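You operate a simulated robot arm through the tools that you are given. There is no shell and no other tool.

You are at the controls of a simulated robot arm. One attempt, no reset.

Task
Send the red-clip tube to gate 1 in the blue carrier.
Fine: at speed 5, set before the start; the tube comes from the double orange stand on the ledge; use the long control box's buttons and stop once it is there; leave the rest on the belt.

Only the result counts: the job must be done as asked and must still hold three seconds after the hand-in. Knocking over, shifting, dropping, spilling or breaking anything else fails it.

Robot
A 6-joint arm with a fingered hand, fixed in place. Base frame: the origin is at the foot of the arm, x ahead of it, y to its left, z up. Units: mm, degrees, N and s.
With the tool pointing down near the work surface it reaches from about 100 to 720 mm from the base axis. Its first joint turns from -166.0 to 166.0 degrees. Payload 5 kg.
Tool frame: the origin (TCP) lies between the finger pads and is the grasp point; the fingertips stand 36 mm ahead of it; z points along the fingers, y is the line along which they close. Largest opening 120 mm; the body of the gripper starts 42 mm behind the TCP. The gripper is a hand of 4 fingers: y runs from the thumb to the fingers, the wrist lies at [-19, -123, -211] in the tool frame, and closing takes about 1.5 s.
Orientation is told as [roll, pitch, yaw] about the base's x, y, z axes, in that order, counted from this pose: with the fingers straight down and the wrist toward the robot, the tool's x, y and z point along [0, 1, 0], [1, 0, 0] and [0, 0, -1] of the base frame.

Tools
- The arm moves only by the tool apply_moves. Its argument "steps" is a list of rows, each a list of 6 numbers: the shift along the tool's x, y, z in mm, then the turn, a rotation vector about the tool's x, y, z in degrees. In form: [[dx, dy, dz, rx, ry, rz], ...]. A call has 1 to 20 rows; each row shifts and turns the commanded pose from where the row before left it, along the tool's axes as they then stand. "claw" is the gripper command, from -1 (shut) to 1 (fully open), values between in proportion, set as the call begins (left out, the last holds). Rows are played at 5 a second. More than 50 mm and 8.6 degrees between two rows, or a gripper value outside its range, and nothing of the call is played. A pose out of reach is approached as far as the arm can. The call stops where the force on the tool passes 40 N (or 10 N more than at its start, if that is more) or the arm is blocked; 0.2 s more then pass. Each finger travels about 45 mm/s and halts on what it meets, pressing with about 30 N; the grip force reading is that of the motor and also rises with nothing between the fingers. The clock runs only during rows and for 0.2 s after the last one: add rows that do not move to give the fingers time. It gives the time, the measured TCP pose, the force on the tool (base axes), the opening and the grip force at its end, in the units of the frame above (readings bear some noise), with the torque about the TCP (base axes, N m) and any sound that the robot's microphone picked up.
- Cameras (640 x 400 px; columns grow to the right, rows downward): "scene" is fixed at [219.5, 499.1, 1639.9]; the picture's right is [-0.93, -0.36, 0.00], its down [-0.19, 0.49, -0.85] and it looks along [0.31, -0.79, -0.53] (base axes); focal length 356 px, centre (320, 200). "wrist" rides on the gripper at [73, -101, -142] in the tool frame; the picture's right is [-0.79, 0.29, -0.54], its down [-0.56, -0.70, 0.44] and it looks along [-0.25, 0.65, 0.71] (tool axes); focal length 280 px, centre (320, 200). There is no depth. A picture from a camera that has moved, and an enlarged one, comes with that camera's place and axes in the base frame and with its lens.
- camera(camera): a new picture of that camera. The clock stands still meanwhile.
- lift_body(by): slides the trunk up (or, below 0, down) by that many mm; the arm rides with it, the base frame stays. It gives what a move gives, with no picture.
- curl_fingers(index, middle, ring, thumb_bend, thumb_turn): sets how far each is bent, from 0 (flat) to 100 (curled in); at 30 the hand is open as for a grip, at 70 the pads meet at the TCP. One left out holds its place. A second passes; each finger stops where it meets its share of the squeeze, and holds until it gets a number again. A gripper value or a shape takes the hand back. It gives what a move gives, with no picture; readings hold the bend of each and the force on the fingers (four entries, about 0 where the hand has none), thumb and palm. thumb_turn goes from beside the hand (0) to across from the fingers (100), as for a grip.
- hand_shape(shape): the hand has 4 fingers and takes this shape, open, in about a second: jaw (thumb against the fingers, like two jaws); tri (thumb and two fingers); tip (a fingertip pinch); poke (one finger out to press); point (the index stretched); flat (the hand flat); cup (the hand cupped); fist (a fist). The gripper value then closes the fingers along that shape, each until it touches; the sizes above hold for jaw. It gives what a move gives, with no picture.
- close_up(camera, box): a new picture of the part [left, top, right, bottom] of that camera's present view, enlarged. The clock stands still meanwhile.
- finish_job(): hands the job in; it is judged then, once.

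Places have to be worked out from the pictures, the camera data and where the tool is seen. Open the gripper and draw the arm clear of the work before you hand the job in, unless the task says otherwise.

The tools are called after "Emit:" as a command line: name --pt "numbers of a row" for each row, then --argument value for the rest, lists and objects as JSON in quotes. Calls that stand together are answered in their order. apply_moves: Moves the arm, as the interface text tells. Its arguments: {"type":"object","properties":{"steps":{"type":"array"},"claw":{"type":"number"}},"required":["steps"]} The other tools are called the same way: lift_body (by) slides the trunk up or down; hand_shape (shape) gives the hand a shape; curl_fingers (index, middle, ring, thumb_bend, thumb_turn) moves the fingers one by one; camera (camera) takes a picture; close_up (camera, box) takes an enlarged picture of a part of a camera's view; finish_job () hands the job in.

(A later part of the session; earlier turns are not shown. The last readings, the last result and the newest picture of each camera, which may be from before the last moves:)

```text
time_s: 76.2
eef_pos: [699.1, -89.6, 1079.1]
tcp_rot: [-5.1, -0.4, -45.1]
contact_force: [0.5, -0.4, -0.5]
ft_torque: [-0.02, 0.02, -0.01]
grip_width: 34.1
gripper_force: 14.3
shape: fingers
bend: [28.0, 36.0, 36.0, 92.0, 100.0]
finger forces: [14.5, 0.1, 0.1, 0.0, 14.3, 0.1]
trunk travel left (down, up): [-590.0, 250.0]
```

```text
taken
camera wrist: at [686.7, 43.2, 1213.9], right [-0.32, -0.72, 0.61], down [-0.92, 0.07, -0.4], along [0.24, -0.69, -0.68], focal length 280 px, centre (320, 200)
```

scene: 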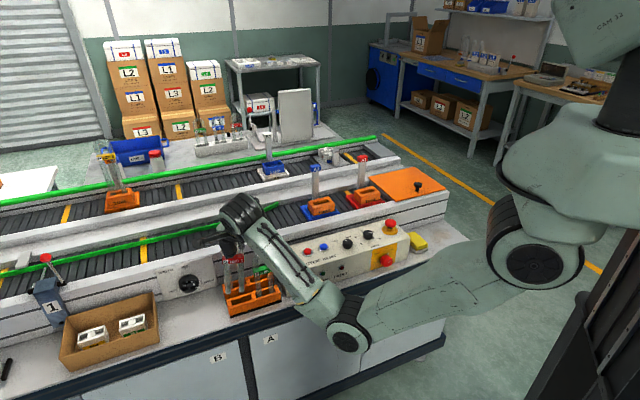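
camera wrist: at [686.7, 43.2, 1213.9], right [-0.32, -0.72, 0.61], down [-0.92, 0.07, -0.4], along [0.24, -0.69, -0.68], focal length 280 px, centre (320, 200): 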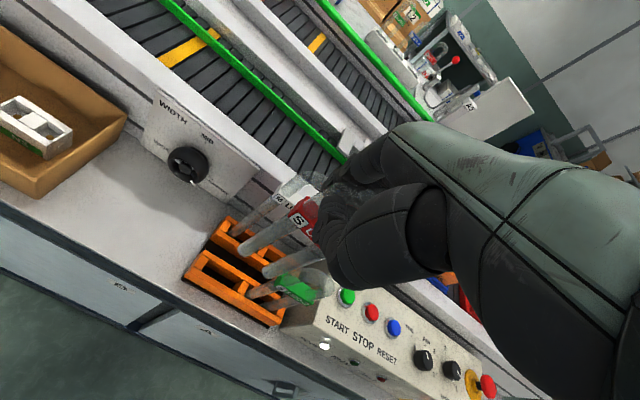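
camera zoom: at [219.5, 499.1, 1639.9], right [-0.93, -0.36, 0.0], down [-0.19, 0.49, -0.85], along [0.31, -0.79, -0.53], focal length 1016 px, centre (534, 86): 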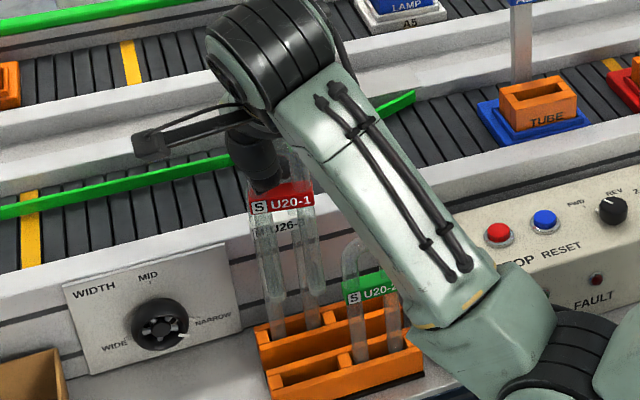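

The tube is a 20 cm one, so its bottom is about 169 mm below TCP level, lower than the green tube's top. I raise the trunk by 75 mm so the tube clears everything before moving sideways.

Emit:
lift_body --by 75

Emit:
close_up --camera "scene" --box '[190, 140, 300, 290]'

```text
time_s: 77.4
eef_pos: [698.0, -87.8, 1154.5]
tcp_rot: [-5.2, -0.4, -45.0]
contact_force: [0.0, 0.8, -0.5]
ft_torque: [0.01, 0.04, 0.0]
grip_width: 34.0
gripper_force: 14.9
shape: fingers
bend: [28.0, 36.0, 36.0, 92.0, 100.0]
finger forces: [14.6, 0.0, 0.0, 0.0, 14.4, 0.1]
trunk travel left (down, up): [-665.0, 175.0]
```

```text
2.67 times, centred on (245, 215) of scene
camera zoom: at [219.5, 499.1, 1639.9], right [-0.93, -0.36, 0.0], down [-0.19, 0.49, -0.85], along [0.31, -0.79, -0.53], focal length 948 px, centre (520, 160)
```

zoom: 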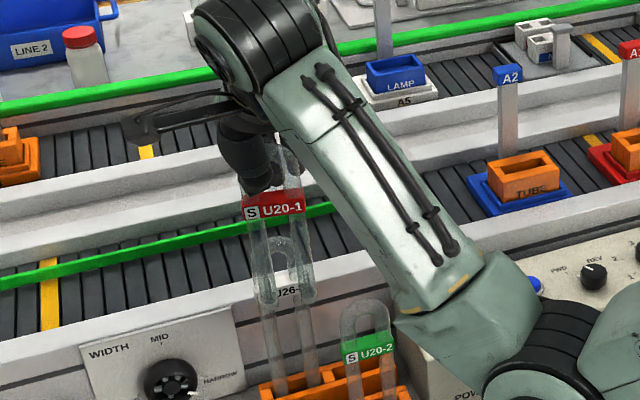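

The tube hangs well above the green one now. I move sideways to the right along the bench, keeping height, past the green tube.

Emit:
apply_moves --pt "-29.9 0 2.6 0 0 0" --pt "-29.9 0 2.6 0 0 0" --pt "-29.9 0 2.6 0 0 0" --pt "-29.9 0 2.6 0 0 0" --pt "0 0 0 0 0 0"

Emit:
close_up --camera "scene" --box '[210, 130, 330, 290]'

Emit:
camera --camera "wrist"

```text
time_s: 78.6
eef_pos: [636.0, -180.3, 1132.4]
tcp_rot: [-5.0, -0.7, -45.1]
contact_force: [-0.5, 0.3, -1.4]
ft_torque: [0.01, 0.06, -0.03]
grip_width: 33.7
gripper_force: 14.3
shape: fingers
bend: [28.0, 36.0, 36.0, 92.0, 100.0]
finger forces: [14.7, 0.0, 0.0, 0.1, 14.5, 0.0]
out of reach, approached as far as the arm can: row 1, 2, 3, 4
trunk travel left (down, up): [-665.0, 175.0]
```

```text
2.50 times, centred on (270, 210) of scene
camera zoom: at [219.5, 499.1, 1639.9], right [-0.93, -0.36, 0.0], down [-0.19, 0.49, -0.85], along [0.31, -0.79, -0.53], focal length 889 px, centre (445, 175)
```

zoom: 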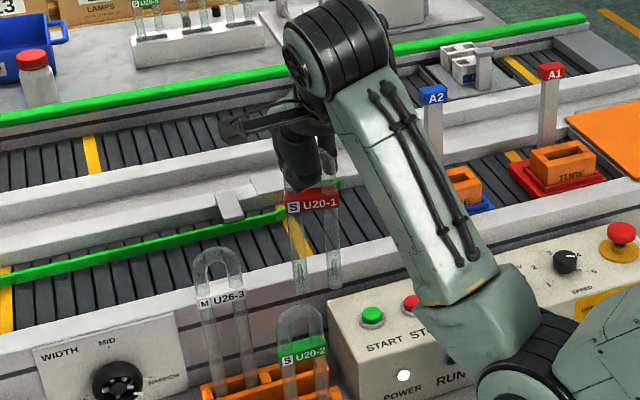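

```text
taken
camera wrist: at [623.2, -49.0, 1266.6], right [-0.32, -0.72, 0.61], down [-0.91, 0.07, -0.4], along [0.25, -0.69, -0.68], focal length 280 px, centre (320, 200)
```

wrist: 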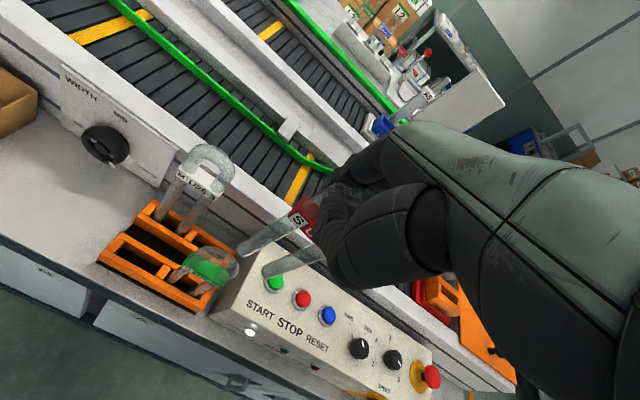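

The arm slid along its near reach boundary here (z dropped to 1132) but the tube stayed clear. I enlarge the tube to check its lean.

Emit:
close_up --camera "scene" --box '[265, 175, 325, 255]'

```text
5.00 times, centred on (295, 215) of scene
camera zoom: at [219.5, 499.1, 1639.9], right [-0.93, -0.36, 0.0], down [-0.19, 0.49, -0.85], along [0.31, -0.79, -0.53], focal length 1777 px, centre (445, 125)
```

zoom: 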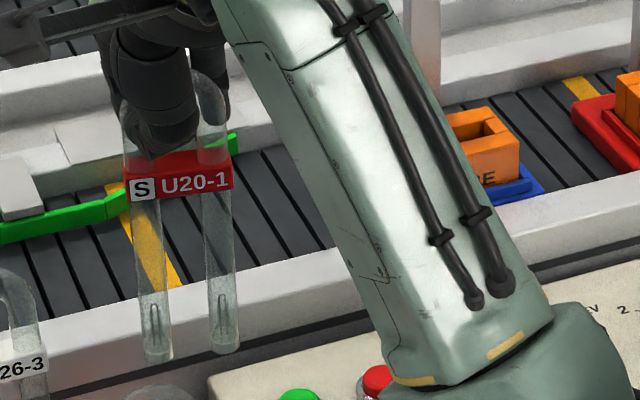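

Side lean is only about 1.5–2°. I check the lean toward/away from the robot in the wrist view.

Emit:
close_up --camera "wrist" --box '[220, 170, 360, 300]'

```text
3.08 times, centred on (290, 235) of wrist
camera zoom: at [623.2, -49.0, 1266.6], right [-0.32, -0.72, 0.61], down [-0.91, 0.07, -0.4], along [0.25, -0.69, -0.68], focal length 863 px, centre (412, 92)
```

zoom: 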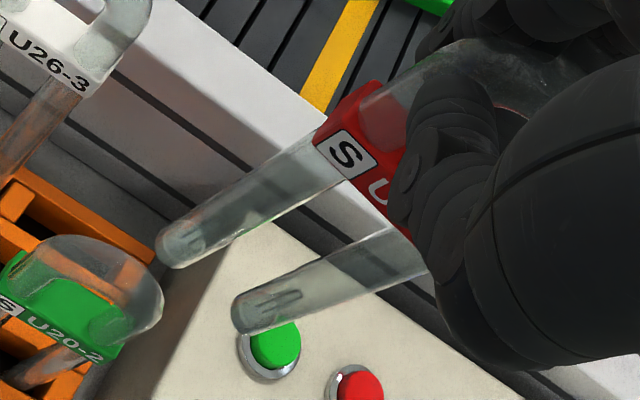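

Both views show the tube turned about 13° about the vertical (left leg further back) with little lean. I move outward to a comfortable reach, then yaw the hand 13° to line the tube up with the slot.

Emit:
apply_moves --pt "-29.9 30 2.6 0 0 0" --pt "-29.9 30 2.6 0 0 0" --pt "-29.9 30 2.6 0 0 0" --pt "0 0 0 0 0 -6.5" --pt "0 0 0 0 0 -6.5" --pt "0 0 0 0 0 0"

Emit:
close_up --camera "wrist" --box '[220, 170, 360, 300]'

Emit:
close_up --camera "scene" --box '[275, 145, 345, 245]'

```text
time_s: 80.0
eef_pos: [635.3, -312.1, 1134.1]
tcp_rot: [-5.0, 0.7, -32.0]
contact_force: [-0.3, 0.1, -1.0]
ft_torque: [0.01, 0.05, 0.01]
grip_width: 34.1
gripper_force: 14.5
shape: fingers
bend: [28.0, 36.0, 36.0, 92.0, 100.0]
finger forces: [14.7, 0.0, 0.0, 0.0, 14.4, 0.0]
trunk travel left (down, up): [-665.0, 175.0]
```

```text
3.08 times, centred on (290, 235) of wrist
camera zoom: at [595.1, -187.2, 1270.0], right [-0.14, -0.78, 0.61], down [-0.91, -0.13, -0.38], along [0.38, -0.61, -0.7], focal length 863 px, centre (412, 92)
```

zoom: 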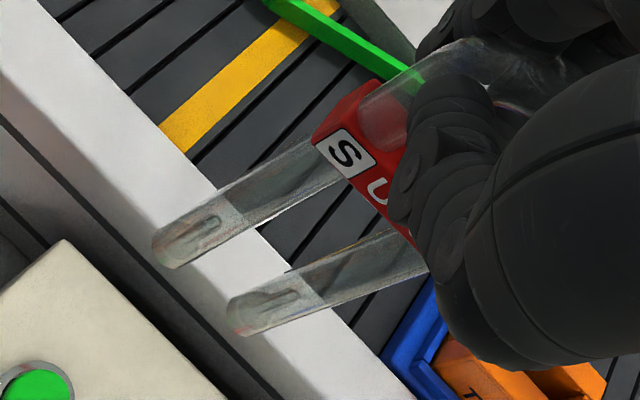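

```text
4.00 times, centred on (310, 195) of scene
camera zoom: at [219.5, 499.1, 1639.9], right [-0.93, -0.36, 0.0], down [-0.19, 0.49, -0.85], along [0.31, -0.79, -0.53], focal length 1422 px, centre (360, 220)
```

zoom: 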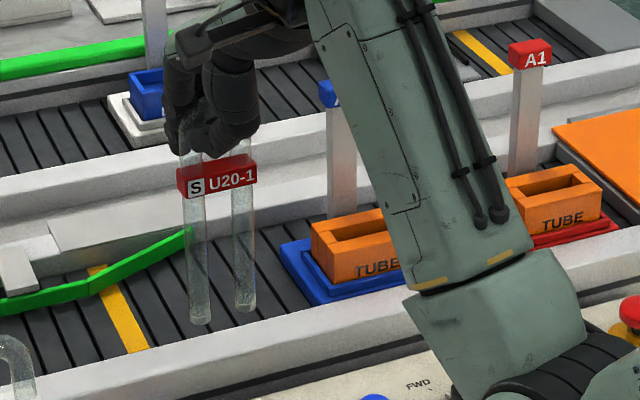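

The tube is now upright and parallel to the belt; its bottom centre is near b=231.5, n=707. I carry it over to hover above the blue carrier's slot, about 45 mm above the rim.

Emit:
apply_moves --pt "-41.2 16.5 3.4 0 0 0" --pt "-41.2 16.5 3.4 0 0 0" --pt "-41.2 16.5 3.4 0 0 0" --pt "-41.2 16.5 3.4 0 0 0" --pt "-41.4 16.6 3.4 0 0 0" --pt "0 0 0 0 0 1.2" --pt "0 0 0 0 0 0"

Emit:
camera --camera "wrist"

Emit:
close_up --camera "wrist" --box '[200, 160, 360, 320]'

Emit:
close_up --camera "scene" --box '[285, 120, 365, 230]'

```text
time_s: 81.6
eef_pos: [593.5, -529.8, 1131.1]
tcp_rot: [-5.0, 0.7, -33.2]
contact_force: [0.0, 0.0, -1.4]
ft_torque: [0.05, 0.05, 0.0]
grip_width: 34.0
gripper_force: 14.3
shape: fingers
bend: [28.0, 36.0, 36.0, 92.0, 100.0]
finger forces: [14.8, 0.0, 0.1, 0.0, 14.3, 0.0]
trunk travel left (down, up): [-665.0, 175.0]
```

```text
taken
camera wrist: at [557.0, -404.2, 1267.7], right [-0.16, -0.78, 0.61], down [-0.92, -0.11, -0.38], along [0.37, -0.62, -0.7], focal length 280 px, centre (320, 200)
```

wrist: 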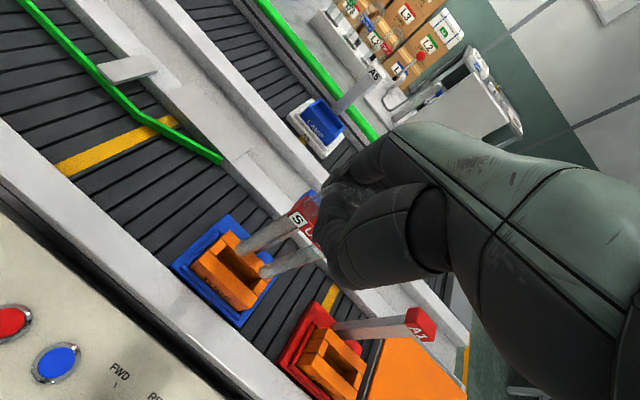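

```text
2.50 times, centred on (280, 240) of wrist
camera zoom: at [557.0, -404.2, 1267.7], right [-0.16, -0.78, 0.61], down [-0.92, -0.11, -0.38], along [0.37, -0.62, -0.7], focal length 701 px, centre (420, 100)
```

zoom: 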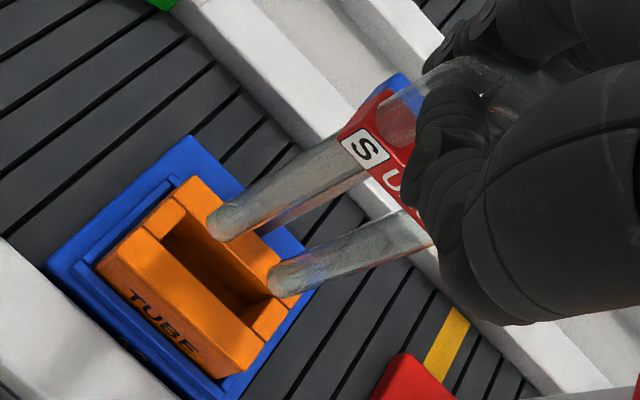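

```text
3.64 times, centred on (325, 175) of scene
camera zoom: at [219.5, 499.1, 1639.9], right [-0.93, -0.36, 0.0], down [-0.19, 0.49, -0.85], along [0.31, -0.79, -0.53], focal length 1293 px, centre (302, 291)
```

zoom: 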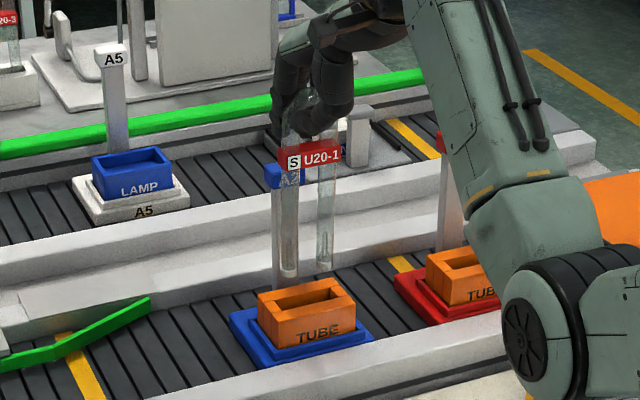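

Tube bottoms and slot are visible together. I zoom in on them to measure the offset.

Emit:
close_up --camera "wrist" --box '[185, 220, 305, 330]'

Emit:
close_up --camera "scene" --box '[300, 170, 350, 225]'

```text
3.64 times, centred on (245, 275) of wrist
camera zoom: at [557.0, -404.2, 1267.7], right [-0.16, -0.78, 0.61], down [-0.92, -0.11, -0.38], along [0.37, -0.62, -0.7], focal length 1020 px, centre (593, -73)
```

zoom: 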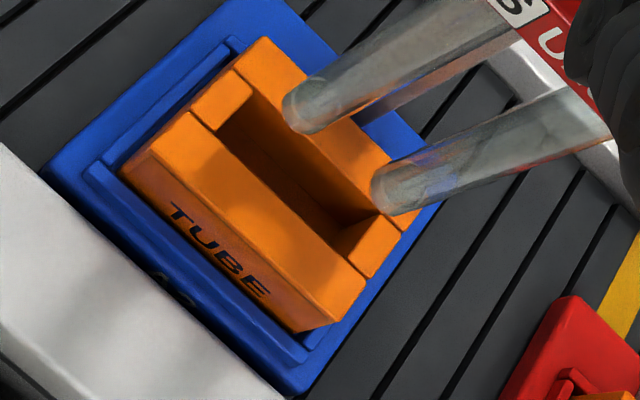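

```text
7.27 times, centred on (325, 198) of scene
camera zoom: at [219.5, 499.1, 1639.9], right [-0.93, -0.36, 0.0], down [-0.19, 0.49, -0.85], along [0.31, -0.79, -0.53], focal length 2585 px, centre (284, 218)
```

zoom: 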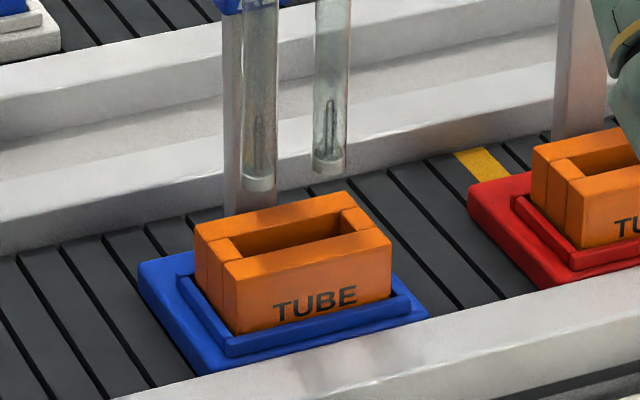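

Combining both views, the tube bottom is roughly 30–35 mm above the rim and within a few millimetres laterally. I lower 20 mm straight down and measure again, since the closer it is the more direct the comparison.

Emit:
apply_moves --pt "0.9 0.1 10 0 0 0" --pt "0.9 0.1 10 0 0 0" --pt "0 0 0 0 0 0"

Emit:
close_up --camera "wrist" --box '[185, 220, 305, 330]'

Emit:
close_up --camera "scene" --box '[300, 170, 350, 225]'

```text
time_s: 82.4
eef_pos: [592.4, -528.5, 1111.1]
tcp_rot: [-5.0, 0.6, -33.3]
contact_force: [-0.1, 0.3, -1.3]
ft_torque: [0.02, 0.02, 0.01]
grip_width: 34.0
gripper_force: 14.6
shape: fingers
bend: [28.0, 36.0, 36.0, 92.0, 100.0]
finger forces: [14.7, 0.0, 0.0, 0.0, 14.4, 0.0]
trunk travel left (down, up): [-665.0, 175.0]
```

```text
3.64 times, centred on (245, 275) of wrist
camera zoom: at [556.1, -402.7, 1248.1], right [-0.16, -0.78, 0.61], down [-0.92, -0.11, -0.38], along [0.37, -0.62, -0.7], focal length 1020 px, centre (593, -73)
```

zoom: 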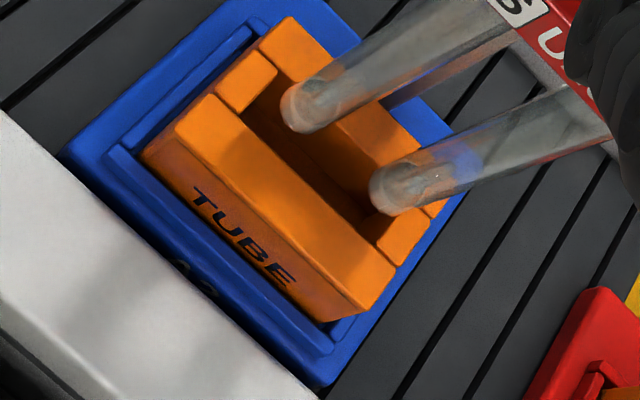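

```text
7.27 times, centred on (325, 198) of scene
camera zoom: at [219.5, 499.1, 1639.9], right [-0.93, -0.36, 0.0], down [-0.19, 0.49, -0.85], along [0.31, -0.79, -0.53], focal length 2585 px, centre (284, 218)
```

zoom: 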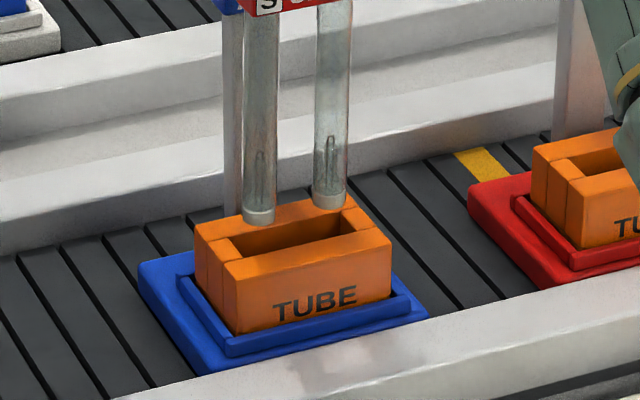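

The tube is parallel to the slot and within a millimetre or two of its centre, with about 17 mm of height left. I lower 12 mm more and check again.

Emit:
apply_moves --pt "0.5 0.1 6 0 0 0" --pt "0.5 0.1 6 0 0 0" --pt "0 0 0 0 0 0"

Emit:
close_up --camera "wrist" --box '[195, 210, 295, 310]'

Emit:
close_up --camera "scene" --box '[304, 175, 346, 221]'

```text
time_s: 83.2
eef_pos: [592.4, -527.8, 1101.5]
tcp_rot: [-5.0, 0.6, -33.4]
contact_force: [0.4, 0.5, -0.9]
ft_torque: [0.01, 0.02, 0.0]
grip_width: 34.2
gripper_force: 14.2
shape: fingers
bend: [28.0, 36.0, 36.0, 92.0, 100.0]
finger forces: [14.7, 0.0, 0.1, 0.0, 14.3, 0.0]
trunk travel left (down, up): [-665.0, 175.0]
```

```text
4.00 times, centred on (245, 260) of wrist
camera zoom: at [556.0, -402.2, 1237.6], right [-0.16, -0.78, 0.61], down [-0.92, -0.11, -0.38], along [0.37, -0.62, -0.7], focal length 1122 px, centre (620, -40)
```

zoom: 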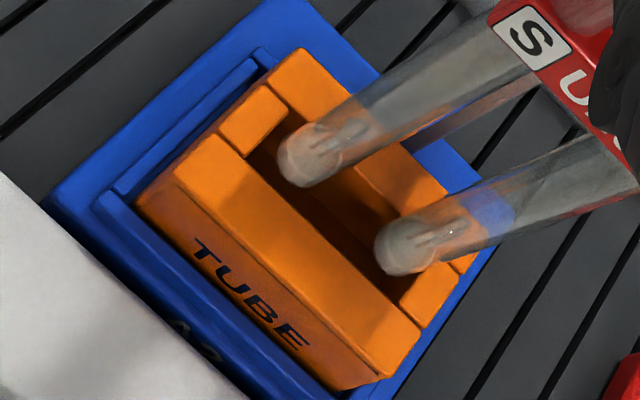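

```text
8.70 times, centred on (325, 198) of scene
camera zoom: at [219.5, 499.1, 1639.9], right [-0.93, -0.36, 0.0], down [-0.19, 0.49, -0.85], along [0.31, -0.79, -0.53], focal length 3091 px, centre (276, 217)
```

zoom: 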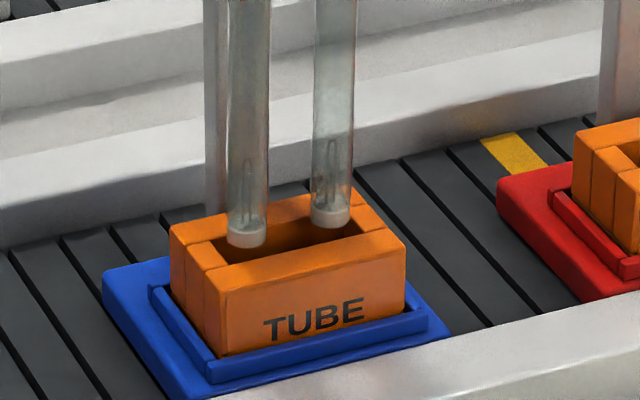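

The legs sit inside the slot outline in both views, offset by about 1 mm at most. I shift 1 mm left and lower in 2 mm rows, watching the force.

Emit:
apply_moves --pt "1 0.5 0 0 0 0" --pt "0.2 0 2 0 0 0" --pt "0.2 0 2 0 0 0" --pt "0.2 0 2 0 0 0" --pt "0 0 0 0 0 0"

Emit:
close_up --camera "scene" --box '[304, 175, 346, 221]'

Emit:
close_up --camera "wrist" --box '[195, 210, 295, 310]'

```text
time_s: 84.4
eef_pos: [595.0, -528.1, 1094.9]
tcp_rot: [-5.0, 0.6, -33.3]
contact_force: [0.6, 0.2, -0.8]
ft_torque: [0.02, 0.04, 0.0]
grip_width: 33.9
gripper_force: 14.8
shape: fingers
bend: [28.0, 36.0, 36.0, 92.0, 100.0]
finger forces: [14.8, 0.0, 0.0, 0.0, 14.3, 0.0]
trunk travel left (down, up): [-665.0, 175.0]
```

```text
8.70 times, centred on (325, 198) of scene
camera zoom: at [219.5, 499.1, 1639.9], right [-0.93, -0.36, 0.0], down [-0.19, 0.49, -0.85], along [0.31, -0.79, -0.53], focal length 3091 px, centre (276, 217)
```

zoom: 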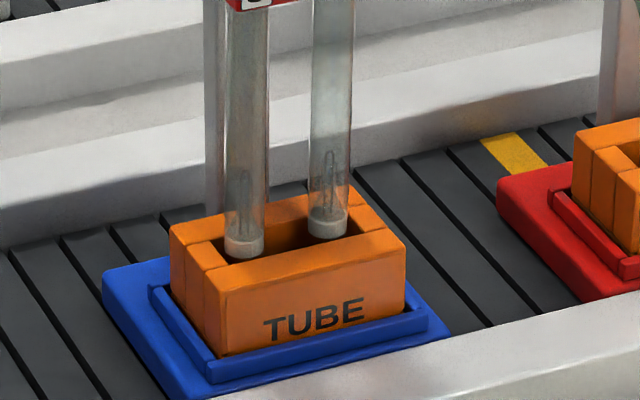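

```text
4.00 times, centred on (245, 260) of wrist
camera zoom: at [557.3, -402.7, 1231.9], right [-0.16, -0.78, 0.61], down [-0.92, -0.11, -0.38], along [0.37, -0.62, -0.7], focal length 1122 px, centre (620, -40)
```

zoom: 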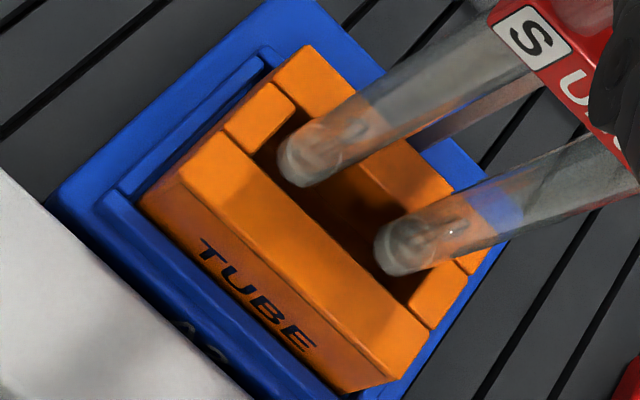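

The legs are at rim level inside the slot. Views suggest the tube is about 1 mm too far back, so I nudge it toward the robot and lower 5 mm more, checking the force.

Emit:
apply_moves --pt "-0.5 -1 0 0 0 0" --pt "0.15 0 1.7 0 0 0" --pt "0.15 0 1.7 0 0 0" --pt "0.15 0 1.7 0 0 0" --pt "0 0 0 0 0 0"

Emit:
close_up --camera "scene" --box '[304, 175, 346, 221]'

Emit:
close_up --camera "wrist" --box '[195, 210, 295, 310]'

```text
time_s: 85.6
eef_pos: [592.5, -528.0, 1089.8]
tcp_rot: [-5.1, 0.5, -33.4]
contact_force: [-0.7, -1.1, -0.1]
ft_torque: [0.02, 0.04, 0.03]
grip_width: 34.1
gripper_force: 14.6
shape: fingers
bend: [28.0, 36.0, 36.0, 92.0, 100.0]
finger forces: [14.7, 0.0, 0.0, 0.1, 14.4, 0.1]
trunk travel left (down, up): [-665.0, 175.0]
```

```text
8.70 times, centred on (325, 198) of scene
camera zoom: at [219.5, 499.1, 1639.9], right [-0.93, -0.36, 0.0], down [-0.19, 0.49, -0.85], along [0.31, -0.79, -0.53], focal length 3091 px, centre (276, 217)
```

zoom: 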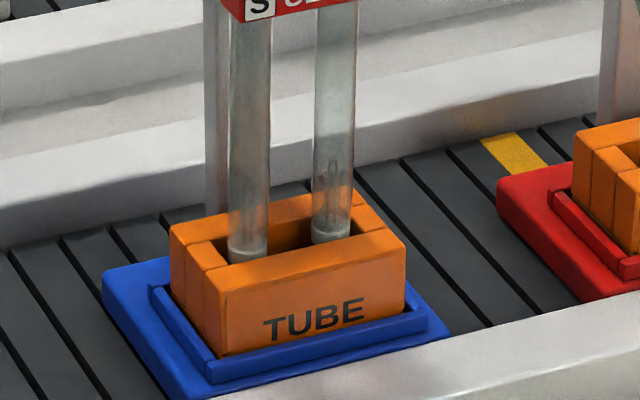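

```text
4.00 times, centred on (245, 260) of wrist
camera zoom: at [556.0, -403.4, 1226.7], right [-0.16, -0.78, 0.61], down [-0.92, -0.11, -0.38], along [0.37, -0.62, -0.7], focal length 1122 px, centre (620, -40)
```

zoom: 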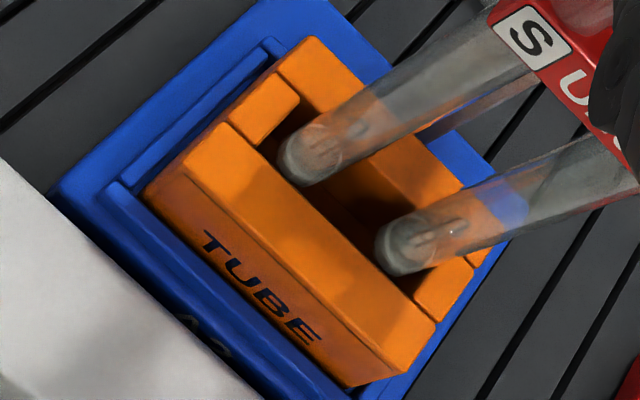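

The leg bottoms have entered the slot without any contact force. I continue lowering in small rows.

Emit:
apply_moves --pt "0.2 0 2 0 0 0" --pt "0.2 0 2 0 0 0" --pt "0.2 0 2 0 0 0" --pt "0 0 0 0 0 0"

Emit:
apply_moves --pt "0.2 0 2 0 0 0" --pt "0.2 0 2 0 0 0" --pt "0.2 0 2 0 0 0" --pt "0 0 0 0 0 0"

Emit:
close_up --camera "scene" --box '[300, 140, 352, 221]'

Emit:
close_up --camera "wrist" --box '[195, 200, 305, 310]'

```text
time_s: 86.6
eef_pos: [592.8, -527.7, 1083.2]
tcp_rot: [-5.0, 0.7, -33.3]
contact_force: [-0.3, -0.2, -1.1]
ft_torque: [0.0, 0.03, -0.02]
grip_width: 34.3
gripper_force: 14.5
shape: fingers
bend: [28.0, 36.0, 36.0, 92.0, 100.0]
finger forces: [14.8, 0.1, 0.0, 0.1, 14.2, 0.1]
trunk travel left (down, up): [-665.0, 175.0]
```

```text
time_s: 87.6
eef_pos: [593.0, -528.5, 1078.9]
tcp_rot: [-4.9, 0.6, -33.3]
contact_force: [0.3, 0.8, -0.3]
ft_torque: [0.07, 0.0, 0.03]
grip_width: 34.0
gripper_force: 14.1
shape: fingers
bend: [28.0, 36.0, 36.0, 92.0, 100.0]
finger forces: [14.7, 0.1, 0.0, 0.0, 14.4, 0.0]
trunk travel left (down, up): [-665.0, 175.0]
```

```text
4.94 times, centred on (326, 180) of scene
camera zoom: at [219.5, 499.1, 1639.9], right [-0.93, -0.36, 0.0], down [-0.19, 0.49, -0.85], along [0.31, -0.79, -0.53], focal length 1755 px, centre (290, 296)
```

zoom: 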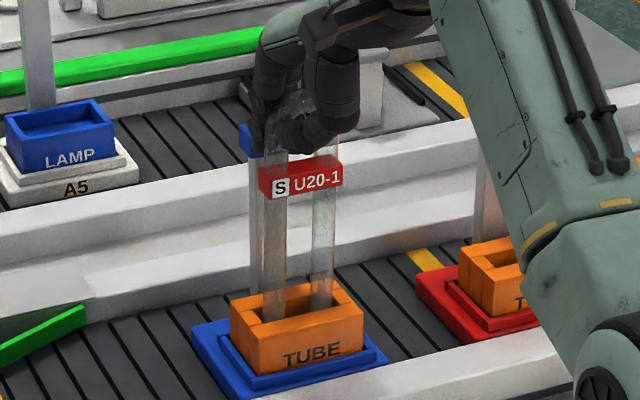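

```text
3.64 times, centred on (250, 255) of wrist
camera zoom: at [556.0, -402.7, 1215.7], right [-0.16, -0.78, 0.61], down [-0.92, -0.11, -0.38], along [0.37, -0.62, -0.7], focal length 1020 px, centre (574, 0)
```

zoom: 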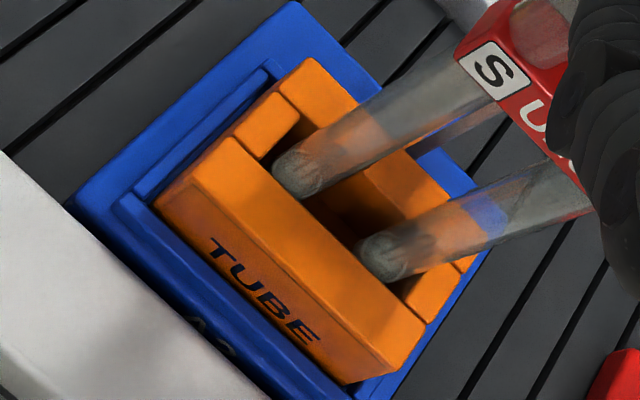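

The tube slides in freely. I keep lowering until the floor is felt.

Emit:
apply_moves --pt "0.2 0 2 0 0 0" --pt "0.2 0 2 0 0 0" --pt "0.2 0 2 0 0 0" --pt "0 0 0 0 0 0"

Emit:
apply_moves --pt "0.2 0 2 0 0 0" --pt "0.2 0 2 0 0 0" --pt "0 0 0 0 0 0"

Emit:
apply_moves --pt "0.2 0 2 0 0 0" --pt "0.1 0 1 0 0 0" --pt "0 0 0 0 0 0"

Emit:
close_up --camera "scene" --box '[300, 140, 352, 221]'

```text
time_s: 88.6
eef_pos: [592.3, -528.8, 1071.6]
tcp_rot: [-5.0, 0.5, -33.3]
contact_force: [0.3, -0.4, -0.7]
ft_torque: [0.04, 0.02, 0.01]
grip_width: 34.0
gripper_force: 15.1
shape: fingers
bend: [28.0, 36.0, 36.0, 92.0, 100.0]
finger forces: [14.8, 0.1, 0.0, 0.0, 14.3, 0.1]
trunk travel left (down, up): [-665.0, 175.0]
```

```text
time_s: 89.4
eef_pos: [593.4, -528.9, 1067.6]
tcp_rot: [-5.1, 0.7, -33.3]
contact_force: [0.2, 1.0, -1.6]
ft_torque: [0.02, 0.04, -0.01]
grip_width: 34.3
gripper_force: 14.4
shape: fingers
bend: [28.0, 36.0, 36.0, 92.0, 100.0]
finger forces: [14.8, 0.1, 0.1, 0.1, 14.3, 0.0]
trunk travel left (down, up): [-665.0, 175.0]
```

```text
time_s: 90.2
eef_pos: [594.1, -526.9, 1065.4]
tcp_rot: [-5.0, 0.6, -33.4]
contact_force: [0.6, 0.2, 1.3]
ft_torque: [-0.01, -0.07, 0.01]
grip_width: 34.1
gripper_force: 14.8
shape: fingers
bend: [28.0, 36.0, 36.0, 92.0, 100.0]
finger forces: [15.6, 0.1, 0.0, 0.0, 14.3, 0.0]
trunk travel left (down, up): [-665.0, 175.0]
```

```text
4.94 times, centred on (326, 180) of scene
camera zoom: at [219.5, 499.1, 1639.9], right [-0.93, -0.36, 0.0], down [-0.19, 0.49, -0.85], along [0.31, -0.79, -0.53], focal length 1755 px, centre (290, 296)
```

zoom: 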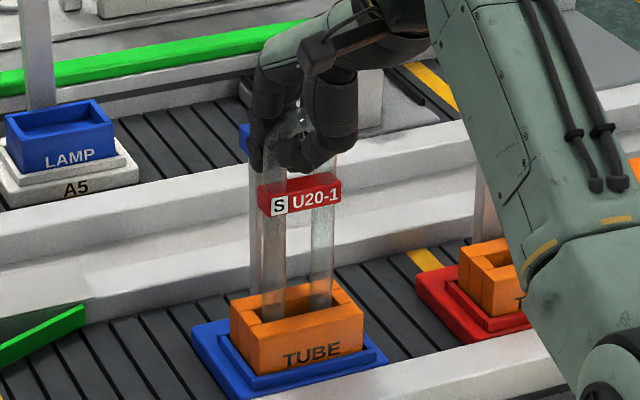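

The vertical force just turned positive (about +1.3 N from -1), so the tube is touching the floor. One more millimetre to confirm.

Emit:
apply_moves --pt "0.1 0 1 0 0 0" --pt "0 0 0 0 0 0"

Emit:
close_up --camera "wrist" --box '[195, 190, 335, 310]'

```text
time_s: 90.8
eef_pos: [593.9, -527.5, 1064.3]
tcp_rot: [-5.0, 0.6, -33.3]
contact_force: [0.3, 0.6, 2.2]
ft_torque: [-0.06, -0.11, 0.01]
grip_width: 34.2
gripper_force: 15.4
shape: fingers
bend: [28.0, 36.0, 36.0, 92.0, 100.0]
finger forces: [16.2, 0.0, 0.1, 0.1, 14.4, 0.0]
trunk travel left (down, up): [-665.0, 175.0]
```

```text
3.33 times, centred on (265, 250) of wrist
camera zoom: at [556.8, -401.8, 1200.4], right [-0.16, -0.78, 0.61], down [-0.92, -0.11, -0.38], along [0.37, -0.62, -0.7], focal length 935 px, centre (503, 33)
```

zoom: 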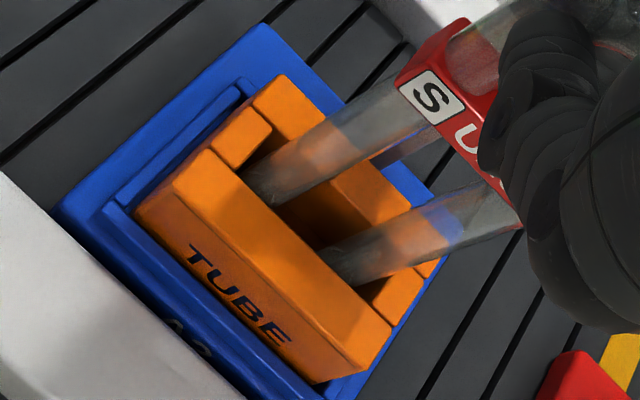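

The tube rests on the slot floor with about 3 N. I release by opening thumb and fingers slightly together, so nothing pushes the tube.

Emit:
curl_fingers --index 27 --middle 27 --ring 27 --thumb_bend 83

Emit:
close_up --camera "scene" --box '[300, 140, 352, 221]'

Emit:
close_up --camera "wrist" --box '[195, 160, 375, 310]'

```text
time_s: 91.8
eef_pos: [593.6, -527.1, 1063.5]
tcp_rot: [-5.0, 0.6, -33.3]
contact_force: [-2.2, 1.7, 1.6]
ft_torque: [-0.02, -0.04, -0.06]
grip_width: 42.5
gripper_force: 2.0
shape: fingers
bend: [27.0, 28.0, 27.0, 83.0, 100.0]
finger forces: [0.0, 2.5, 0.2, 0.0, 0.1, 0.0]
trunk travel left (down, up): [-665.0, 175.0]
```

```text
4.94 times, centred on (326, 180) of scene
camera zoom: at [219.5, 499.1, 1639.9], right [-0.93, -0.36, 0.0], down [-0.19, 0.49, -0.85], along [0.31, -0.79, -0.53], focal length 1755 px, centre (290, 296)
```

zoom: 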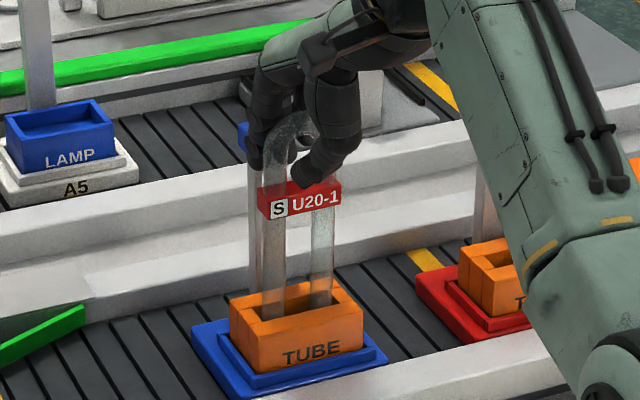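

```text
2.67 times, centred on (285, 235) of wrist
camera zoom: at [556.4, -401.8, 1200.3], right [-0.16, -0.78, 0.61], down [-0.92, -0.11, -0.38], along [0.37, -0.62, -0.7], focal length 748 px, centre (413, 107)
```

zoom: 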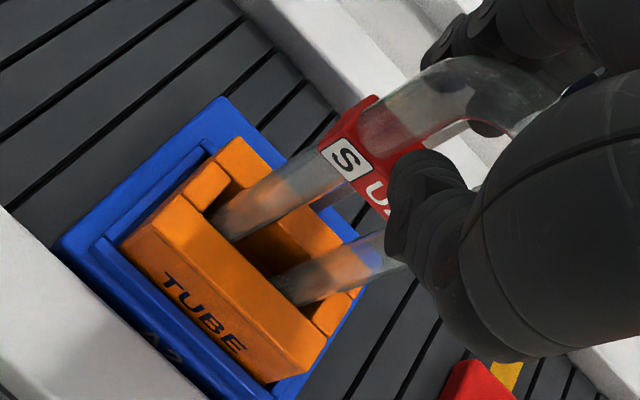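

The middle finger now shows 2.5 N with the hand being pushed back toward the robot, so it has touched the mast behind it. I curl middle and ring back in a little to get off it.

Emit:
curl_fingers --middle 33 --ring 34

Emit:
close_up --camera "scene" --box '[300, 140, 352, 221]'

```text
time_s: 92.8
eef_pos: [594.1, -528.2, 1063.2]
tcp_rot: [-5.0, 0.6, -33.2]
contact_force: [0.5, 0.2, -0.4]
ft_torque: [0.03, -0.01, 0.01]
grip_width: 42.4
gripper_force: 0.0
shape: fingers
bend: [27.0, 33.0, 34.0, 83.0, 100.0]
finger forces: [0.1, 0.0, 0.0, 0.1, 0.0, 0.1]
trunk travel left (down, up): [-665.0, 175.0]
```

```text
4.94 times, centred on (326, 180) of scene
camera zoom: at [219.5, 499.1, 1639.9], right [-0.93, -0.36, 0.0], down [-0.19, 0.49, -0.85], along [0.31, -0.79, -0.53], focal length 1755 px, centre (290, 296)
```

zoom: 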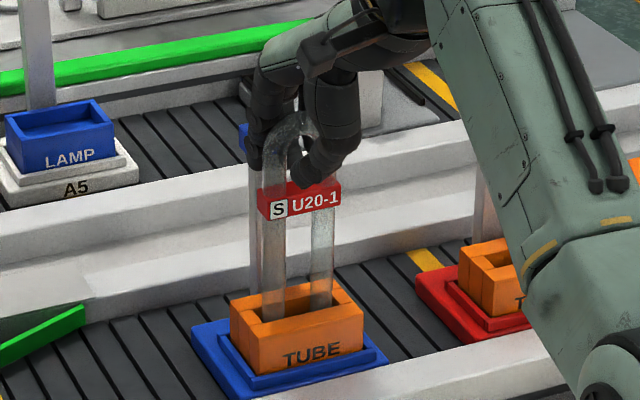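

All finger forces are zero and the carrier has not moved. I retract the thumb fully and then rise straight up, leaving the tube standing.

Emit:
curl_fingers --thumb_bend 50

Emit:
apply_moves --pt "-0.9 -0.1 -10 0 0 0" --pt "-0.9 -0.1 -10 0 0 0" --pt "0 0 0 0 0 0"

Emit:
close_up --camera "scene" --box '[300, 130, 352, 221]'

Emit:
close_up --camera "wrist" --box '[195, 160, 375, 310]'

```text
time_s: 93.8
eef_pos: [594.4, -528.6, 1063.8]
tcp_rot: [-5.1, 0.5, -33.3]
contact_force: [-0.5, 0.4, -0.1]
ft_torque: [-0.01, 0.03, 0.0]
grip_width: 99.4
gripper_force: 0.0
shape: fingers
bend: [27.0, 33.0, 34.0, 50.0, 100.0]
finger forces: [0.0, 0.0, 0.1, 0.1, 0.1, 0.0]
trunk travel left (down, up): [-665.0, 175.0]
```

```text
time_s: 94.6
eef_pos: [593.4, -528.0, 1083.8]
tcp_rot: [-4.9, 0.7, -33.4]
contact_force: [-0.1, 0.3, -0.7]
ft_torque: [0.01, 0.01, 0.0]
grip_width: 99.2
gripper_force: 0.1
shape: fingers
bend: [27.0, 33.0, 34.0, 50.0, 100.0]
finger forces: [0.0, 0.0, 0.1, 0.0, 0.0, 0.0]
trunk travel left (down, up): [-665.0, 175.0]
```

```text
4.40 times, centred on (326, 176) of scene
camera zoom: at [219.5, 499.1, 1639.9], right [-0.93, -0.36, 0.0], down [-0.19, 0.49, -0.85], along [0.31, -0.79, -0.53], focal length 1562 px, centre (294, 308)
```

zoom: 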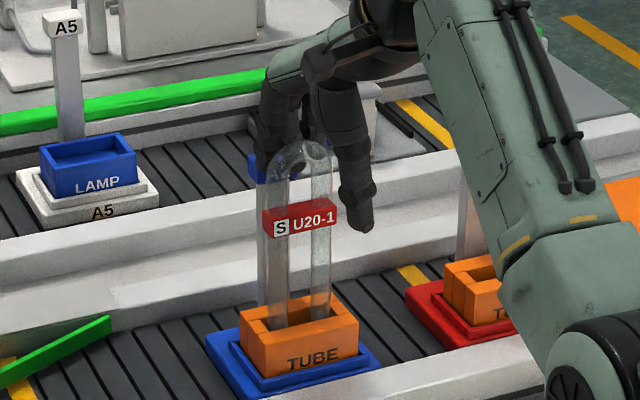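

```text
2.67 times, centred on (285, 235) of wrist
camera zoom: at [556.3, -403.0, 1220.4], right [-0.16, -0.78, 0.61], down [-0.92, -0.11, -0.38], along [0.37, -0.62, -0.7], focal length 748 px, centre (413, 107)
```

zoom: 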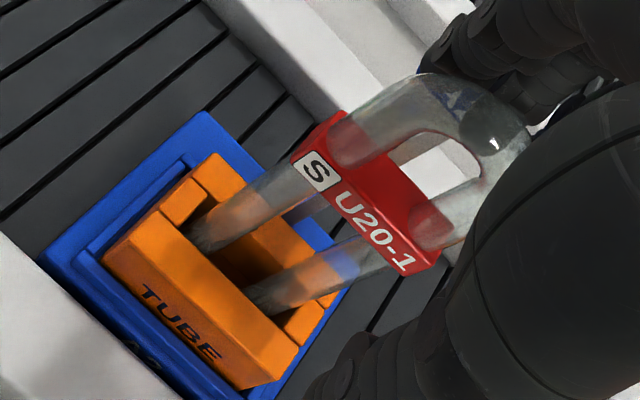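

The tube stays put in the carrier as the hand leaves. I continue straight up another 100 mm.

Emit:
apply_moves --pt "-1.7 -0.2 -20 0 0 0" --pt "-1.7 -0.2 -20 0 0 0" --pt "-1.7 -0.2 -20 0 0 0" --pt "-1.7 -0.2 -20 0 0 0" --pt "-1.7 -0.2 -20 0 0 0" --pt "0 0 0 0 0 0"

Emit:
camera --camera "scene"

Emit:
close_up --camera "scene" --box '[290, 120, 362, 225]'

Emit:
camera --camera "wrist"

```text
time_s: 96.0
eef_pos: [594.9, -525.5, 1184.8]
tcp_rot: [-5.0, 0.6, -33.2]
contact_force: [-0.1, 0.3, 0.2]
ft_torque: [-0.04, -0.02, 0.0]
grip_width: 99.2
gripper_force: 0.0
shape: fingers
bend: [27.0, 33.0, 34.0, 50.0, 100.0]
finger forces: [0.0, 0.1, 0.0, 0.0, 0.0, 0.0]
trunk travel left (down, up): [-665.0, 175.0]
```

```text
taken
```

scene: 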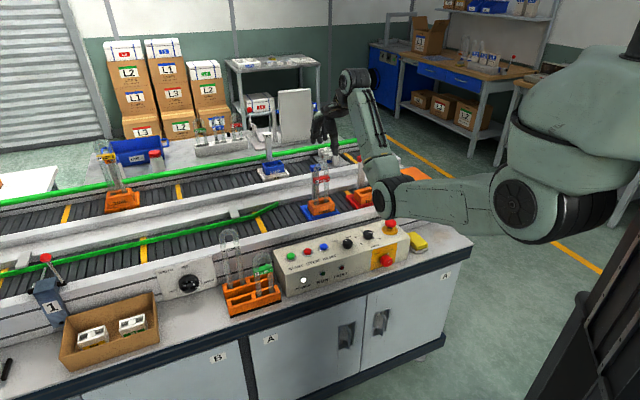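

```text
3.81 times, centred on (326, 172) of scene
camera zoom: at [219.5, 499.1, 1639.9], right [-0.93, -0.36, 0.0], down [-0.19, 0.49, -0.85], along [0.31, -0.79, -0.53], focal length 1354 px, centre (297, 305)
```

zoom: 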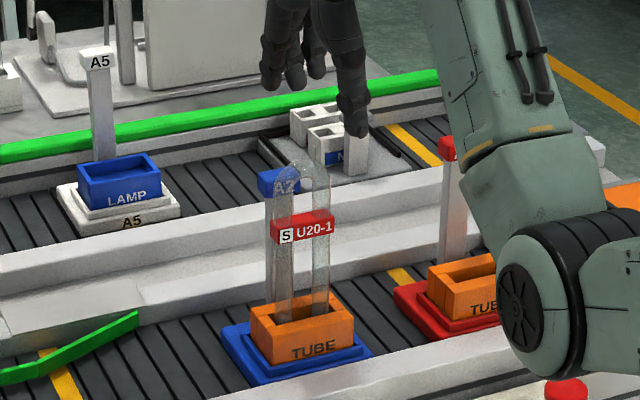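

```text
taken
camera wrist: at [556.7, -400.4, 1321.1], right [-0.16, -0.78, 0.61], down [-0.92, -0.11, -0.38], along [0.37, -0.62, -0.7], focal length 280 px, centre (320, 200)
```

wrist: 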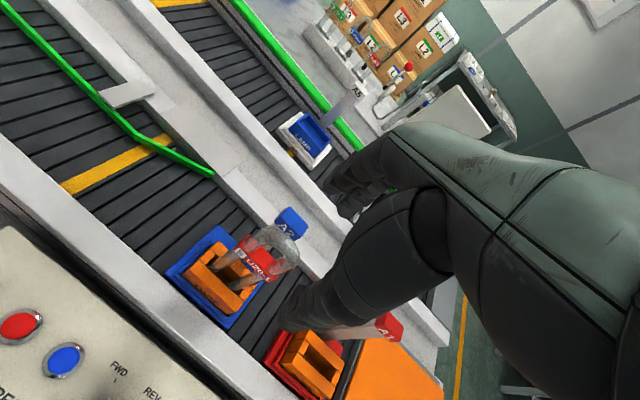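

The red-clip tube stands upright in the blue carrier. I straighten the hand's orientation, back away toward the robot and move over the START button.

Emit:
apply_moves --pt "0 0 0 0 2.5 0" --pt "0 0 0 0 2.5 0" --pt "0 0 0 0 0 6" --pt "0 0 0 0 0 5.8" --pt "0 -35 0 0 0 0" --pt "0 -35 0 0 0 0" --pt "0 -35 0 0 0 0" --pt "30 0 25 0 0 0" --pt "40 0 25 0 0 0" --pt "40 0 25 0 0 0" --pt "40 0 20 0 0 0" --pt "30 0 15 0 0 0" --pt "0 0 0 0 0 0"

Emit:
hand_shape --shape "poke"

Emit:
camera --camera "scene"

Emit:
camera --camera "wrist"

```text
time_s: 98.8
eef_pos: [646.1, -324.8, 1073.7]
tcp_rot: [-0.1, 0.6, -45.1]
contact_force: [1.1, -0.5, -0.3]
ft_torque: [-0.01, -0.03, 0.01]
grip_width: 99.6
gripper_force: 0.1
shape: fingers
bend: [27.0, 33.0, 34.0, 50.0, 100.0]
finger forces: [0.0, 0.0, 0.0, 0.1, 0.0, 0.0]
trunk travel left (down, up): [-665.0, 175.0]
```

```text
time_s: 99.7
eef_pos: [646.8, -324.4, 1073.2]
tcp_rot: [-0.2, 0.5, -45.1]
contact_force: [0.0, -0.5, -0.4]
ft_torque: [-0.02, 0.01, -0.01]
grip_width: 0.0
gripper_force: 0.1
shape: poke
bend: [70.0, 70.0, 99.0, 100.0, 100.0]
finger forces: [0.0, 0.0, 0.0, 0.0, 0.0, 0.1]
trunk travel left (down, up): [-665.0, 175.0]
```

```text
taken
```

scene: 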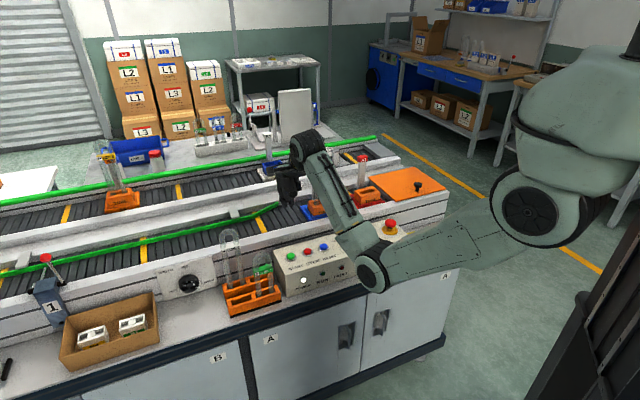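

```text
taken
camera wrist: at [627.3, -202.3, 1216.4], right [-0.35, -0.76, 0.54], down [-0.9, 0.1, -0.43], along [0.28, -0.64, -0.72], focal length 280 px, centre (320, 200)
```

wrist: 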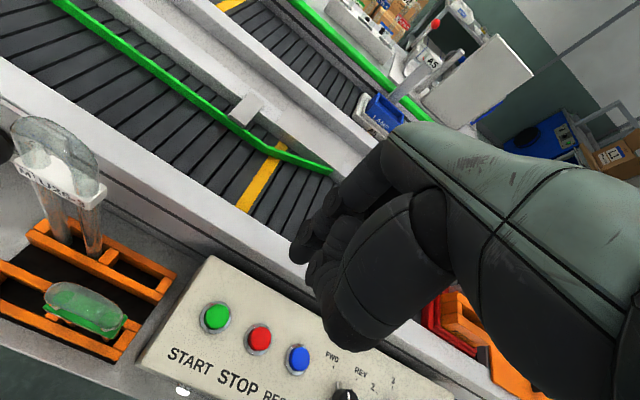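

The poke shape puts the index (with middle beside it) pointing down near the tool axis. I zoom in to find the fingertip.

Emit:
close_up --camera "scene" --box '[265, 130, 345, 260]'

Emit:
close_up --camera "wrist" --box '[180, 160, 440, 400]'

```text
3.08 times, centred on (305, 195) of scene
camera zoom: at [219.5, 499.1, 1639.9], right [-0.93, -0.36, 0.0], down [-0.19, 0.49, -0.85], along [0.31, -0.79, -0.53], focal length 1094 px, centre (366, 215)
```

zoom: 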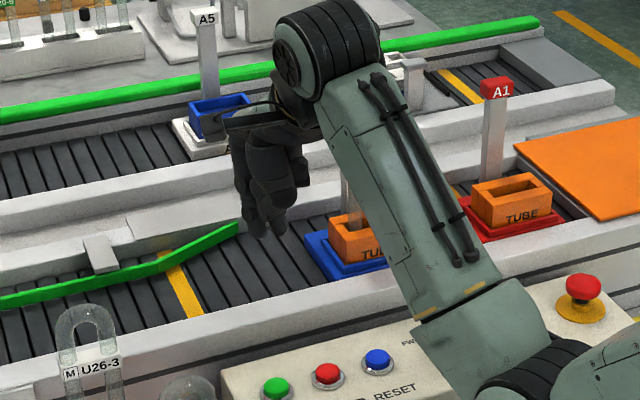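

```text
1.67 times, centred on (310, 280) of wrist
camera zoom: at [627.3, -202.3, 1216.4], right [-0.35, -0.76, 0.54], down [-0.9, 0.1, -0.43], along [0.28, -0.64, -0.72], focal length 467 px, centre (337, 67)
```

zoom: 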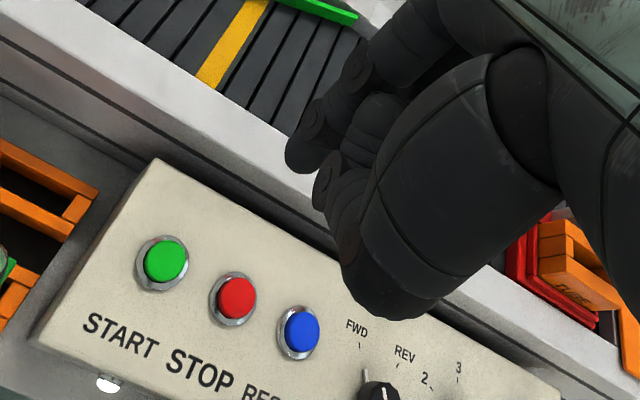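

The fingertip is about 9 mm in tool x and 5 mm in tool y from the TCP. START is near b=236, n=666. I move over it and descend to about 30 mm above, then verify.

Emit:
apply_moves --pt "0 -26 30 0 0 0" --pt "0 0 40 0 0 0" --pt "0 0 40 0 0 0" --pt "0 0 30 0 0 0" --pt "0 0 0 0 0 0"

Emit:
close_up --camera "scene" --box '[265, 190, 345, 290]'

Emit:
close_up --camera "wrist" --box '[220, 180, 400, 340]'

```text
time_s: 100.9
eef_pos: [627.5, -305.5, 932.3]
tcp_rot: [-0.2, 0.6, -45.0]
contact_force: [0.4, -0.2, -0.2]
ft_torque: [0.02, -0.02, -0.02]
grip_width: 0.0
gripper_force: 0.1
shape: poke
bend: [70.0, 70.0, 99.0, 100.0, 100.0]
finger forces: [0.0, 0.0, 0.0, 0.1, 0.0, 0.0]
trunk travel left (down, up): [-665.0, 175.0]
```

```text
4.00 times, centred on (305, 240) of scene
camera zoom: at [219.5, 499.1, 1639.9], right [-0.93, -0.36, 0.0], down [-0.19, 0.49, -0.85], along [0.31, -0.79, -0.53], focal length 1422 px, centre (380, 40)
```

zoom: 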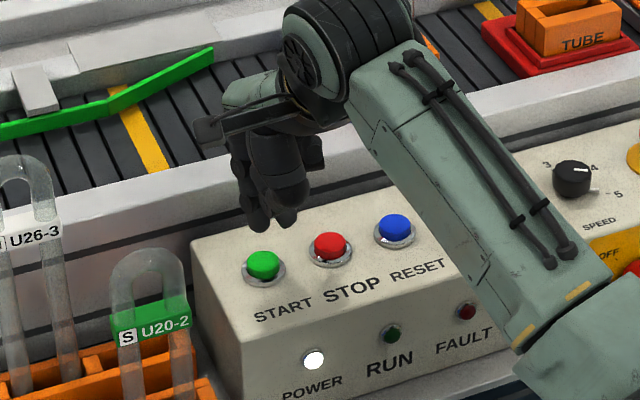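

```text
2.50 times, centred on (310, 260) of wrist
camera zoom: at [608.2, -183.6, 1075.6], right [-0.35, -0.76, 0.54], down [-0.9, 0.1, -0.43], along [0.28, -0.64, -0.72], focal length 701 px, centre (345, 50)
```

zoom: 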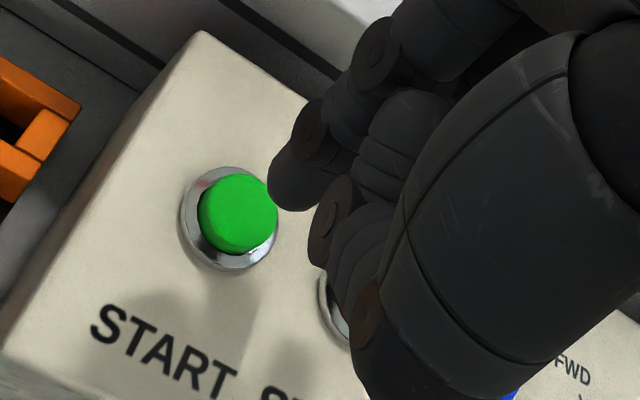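

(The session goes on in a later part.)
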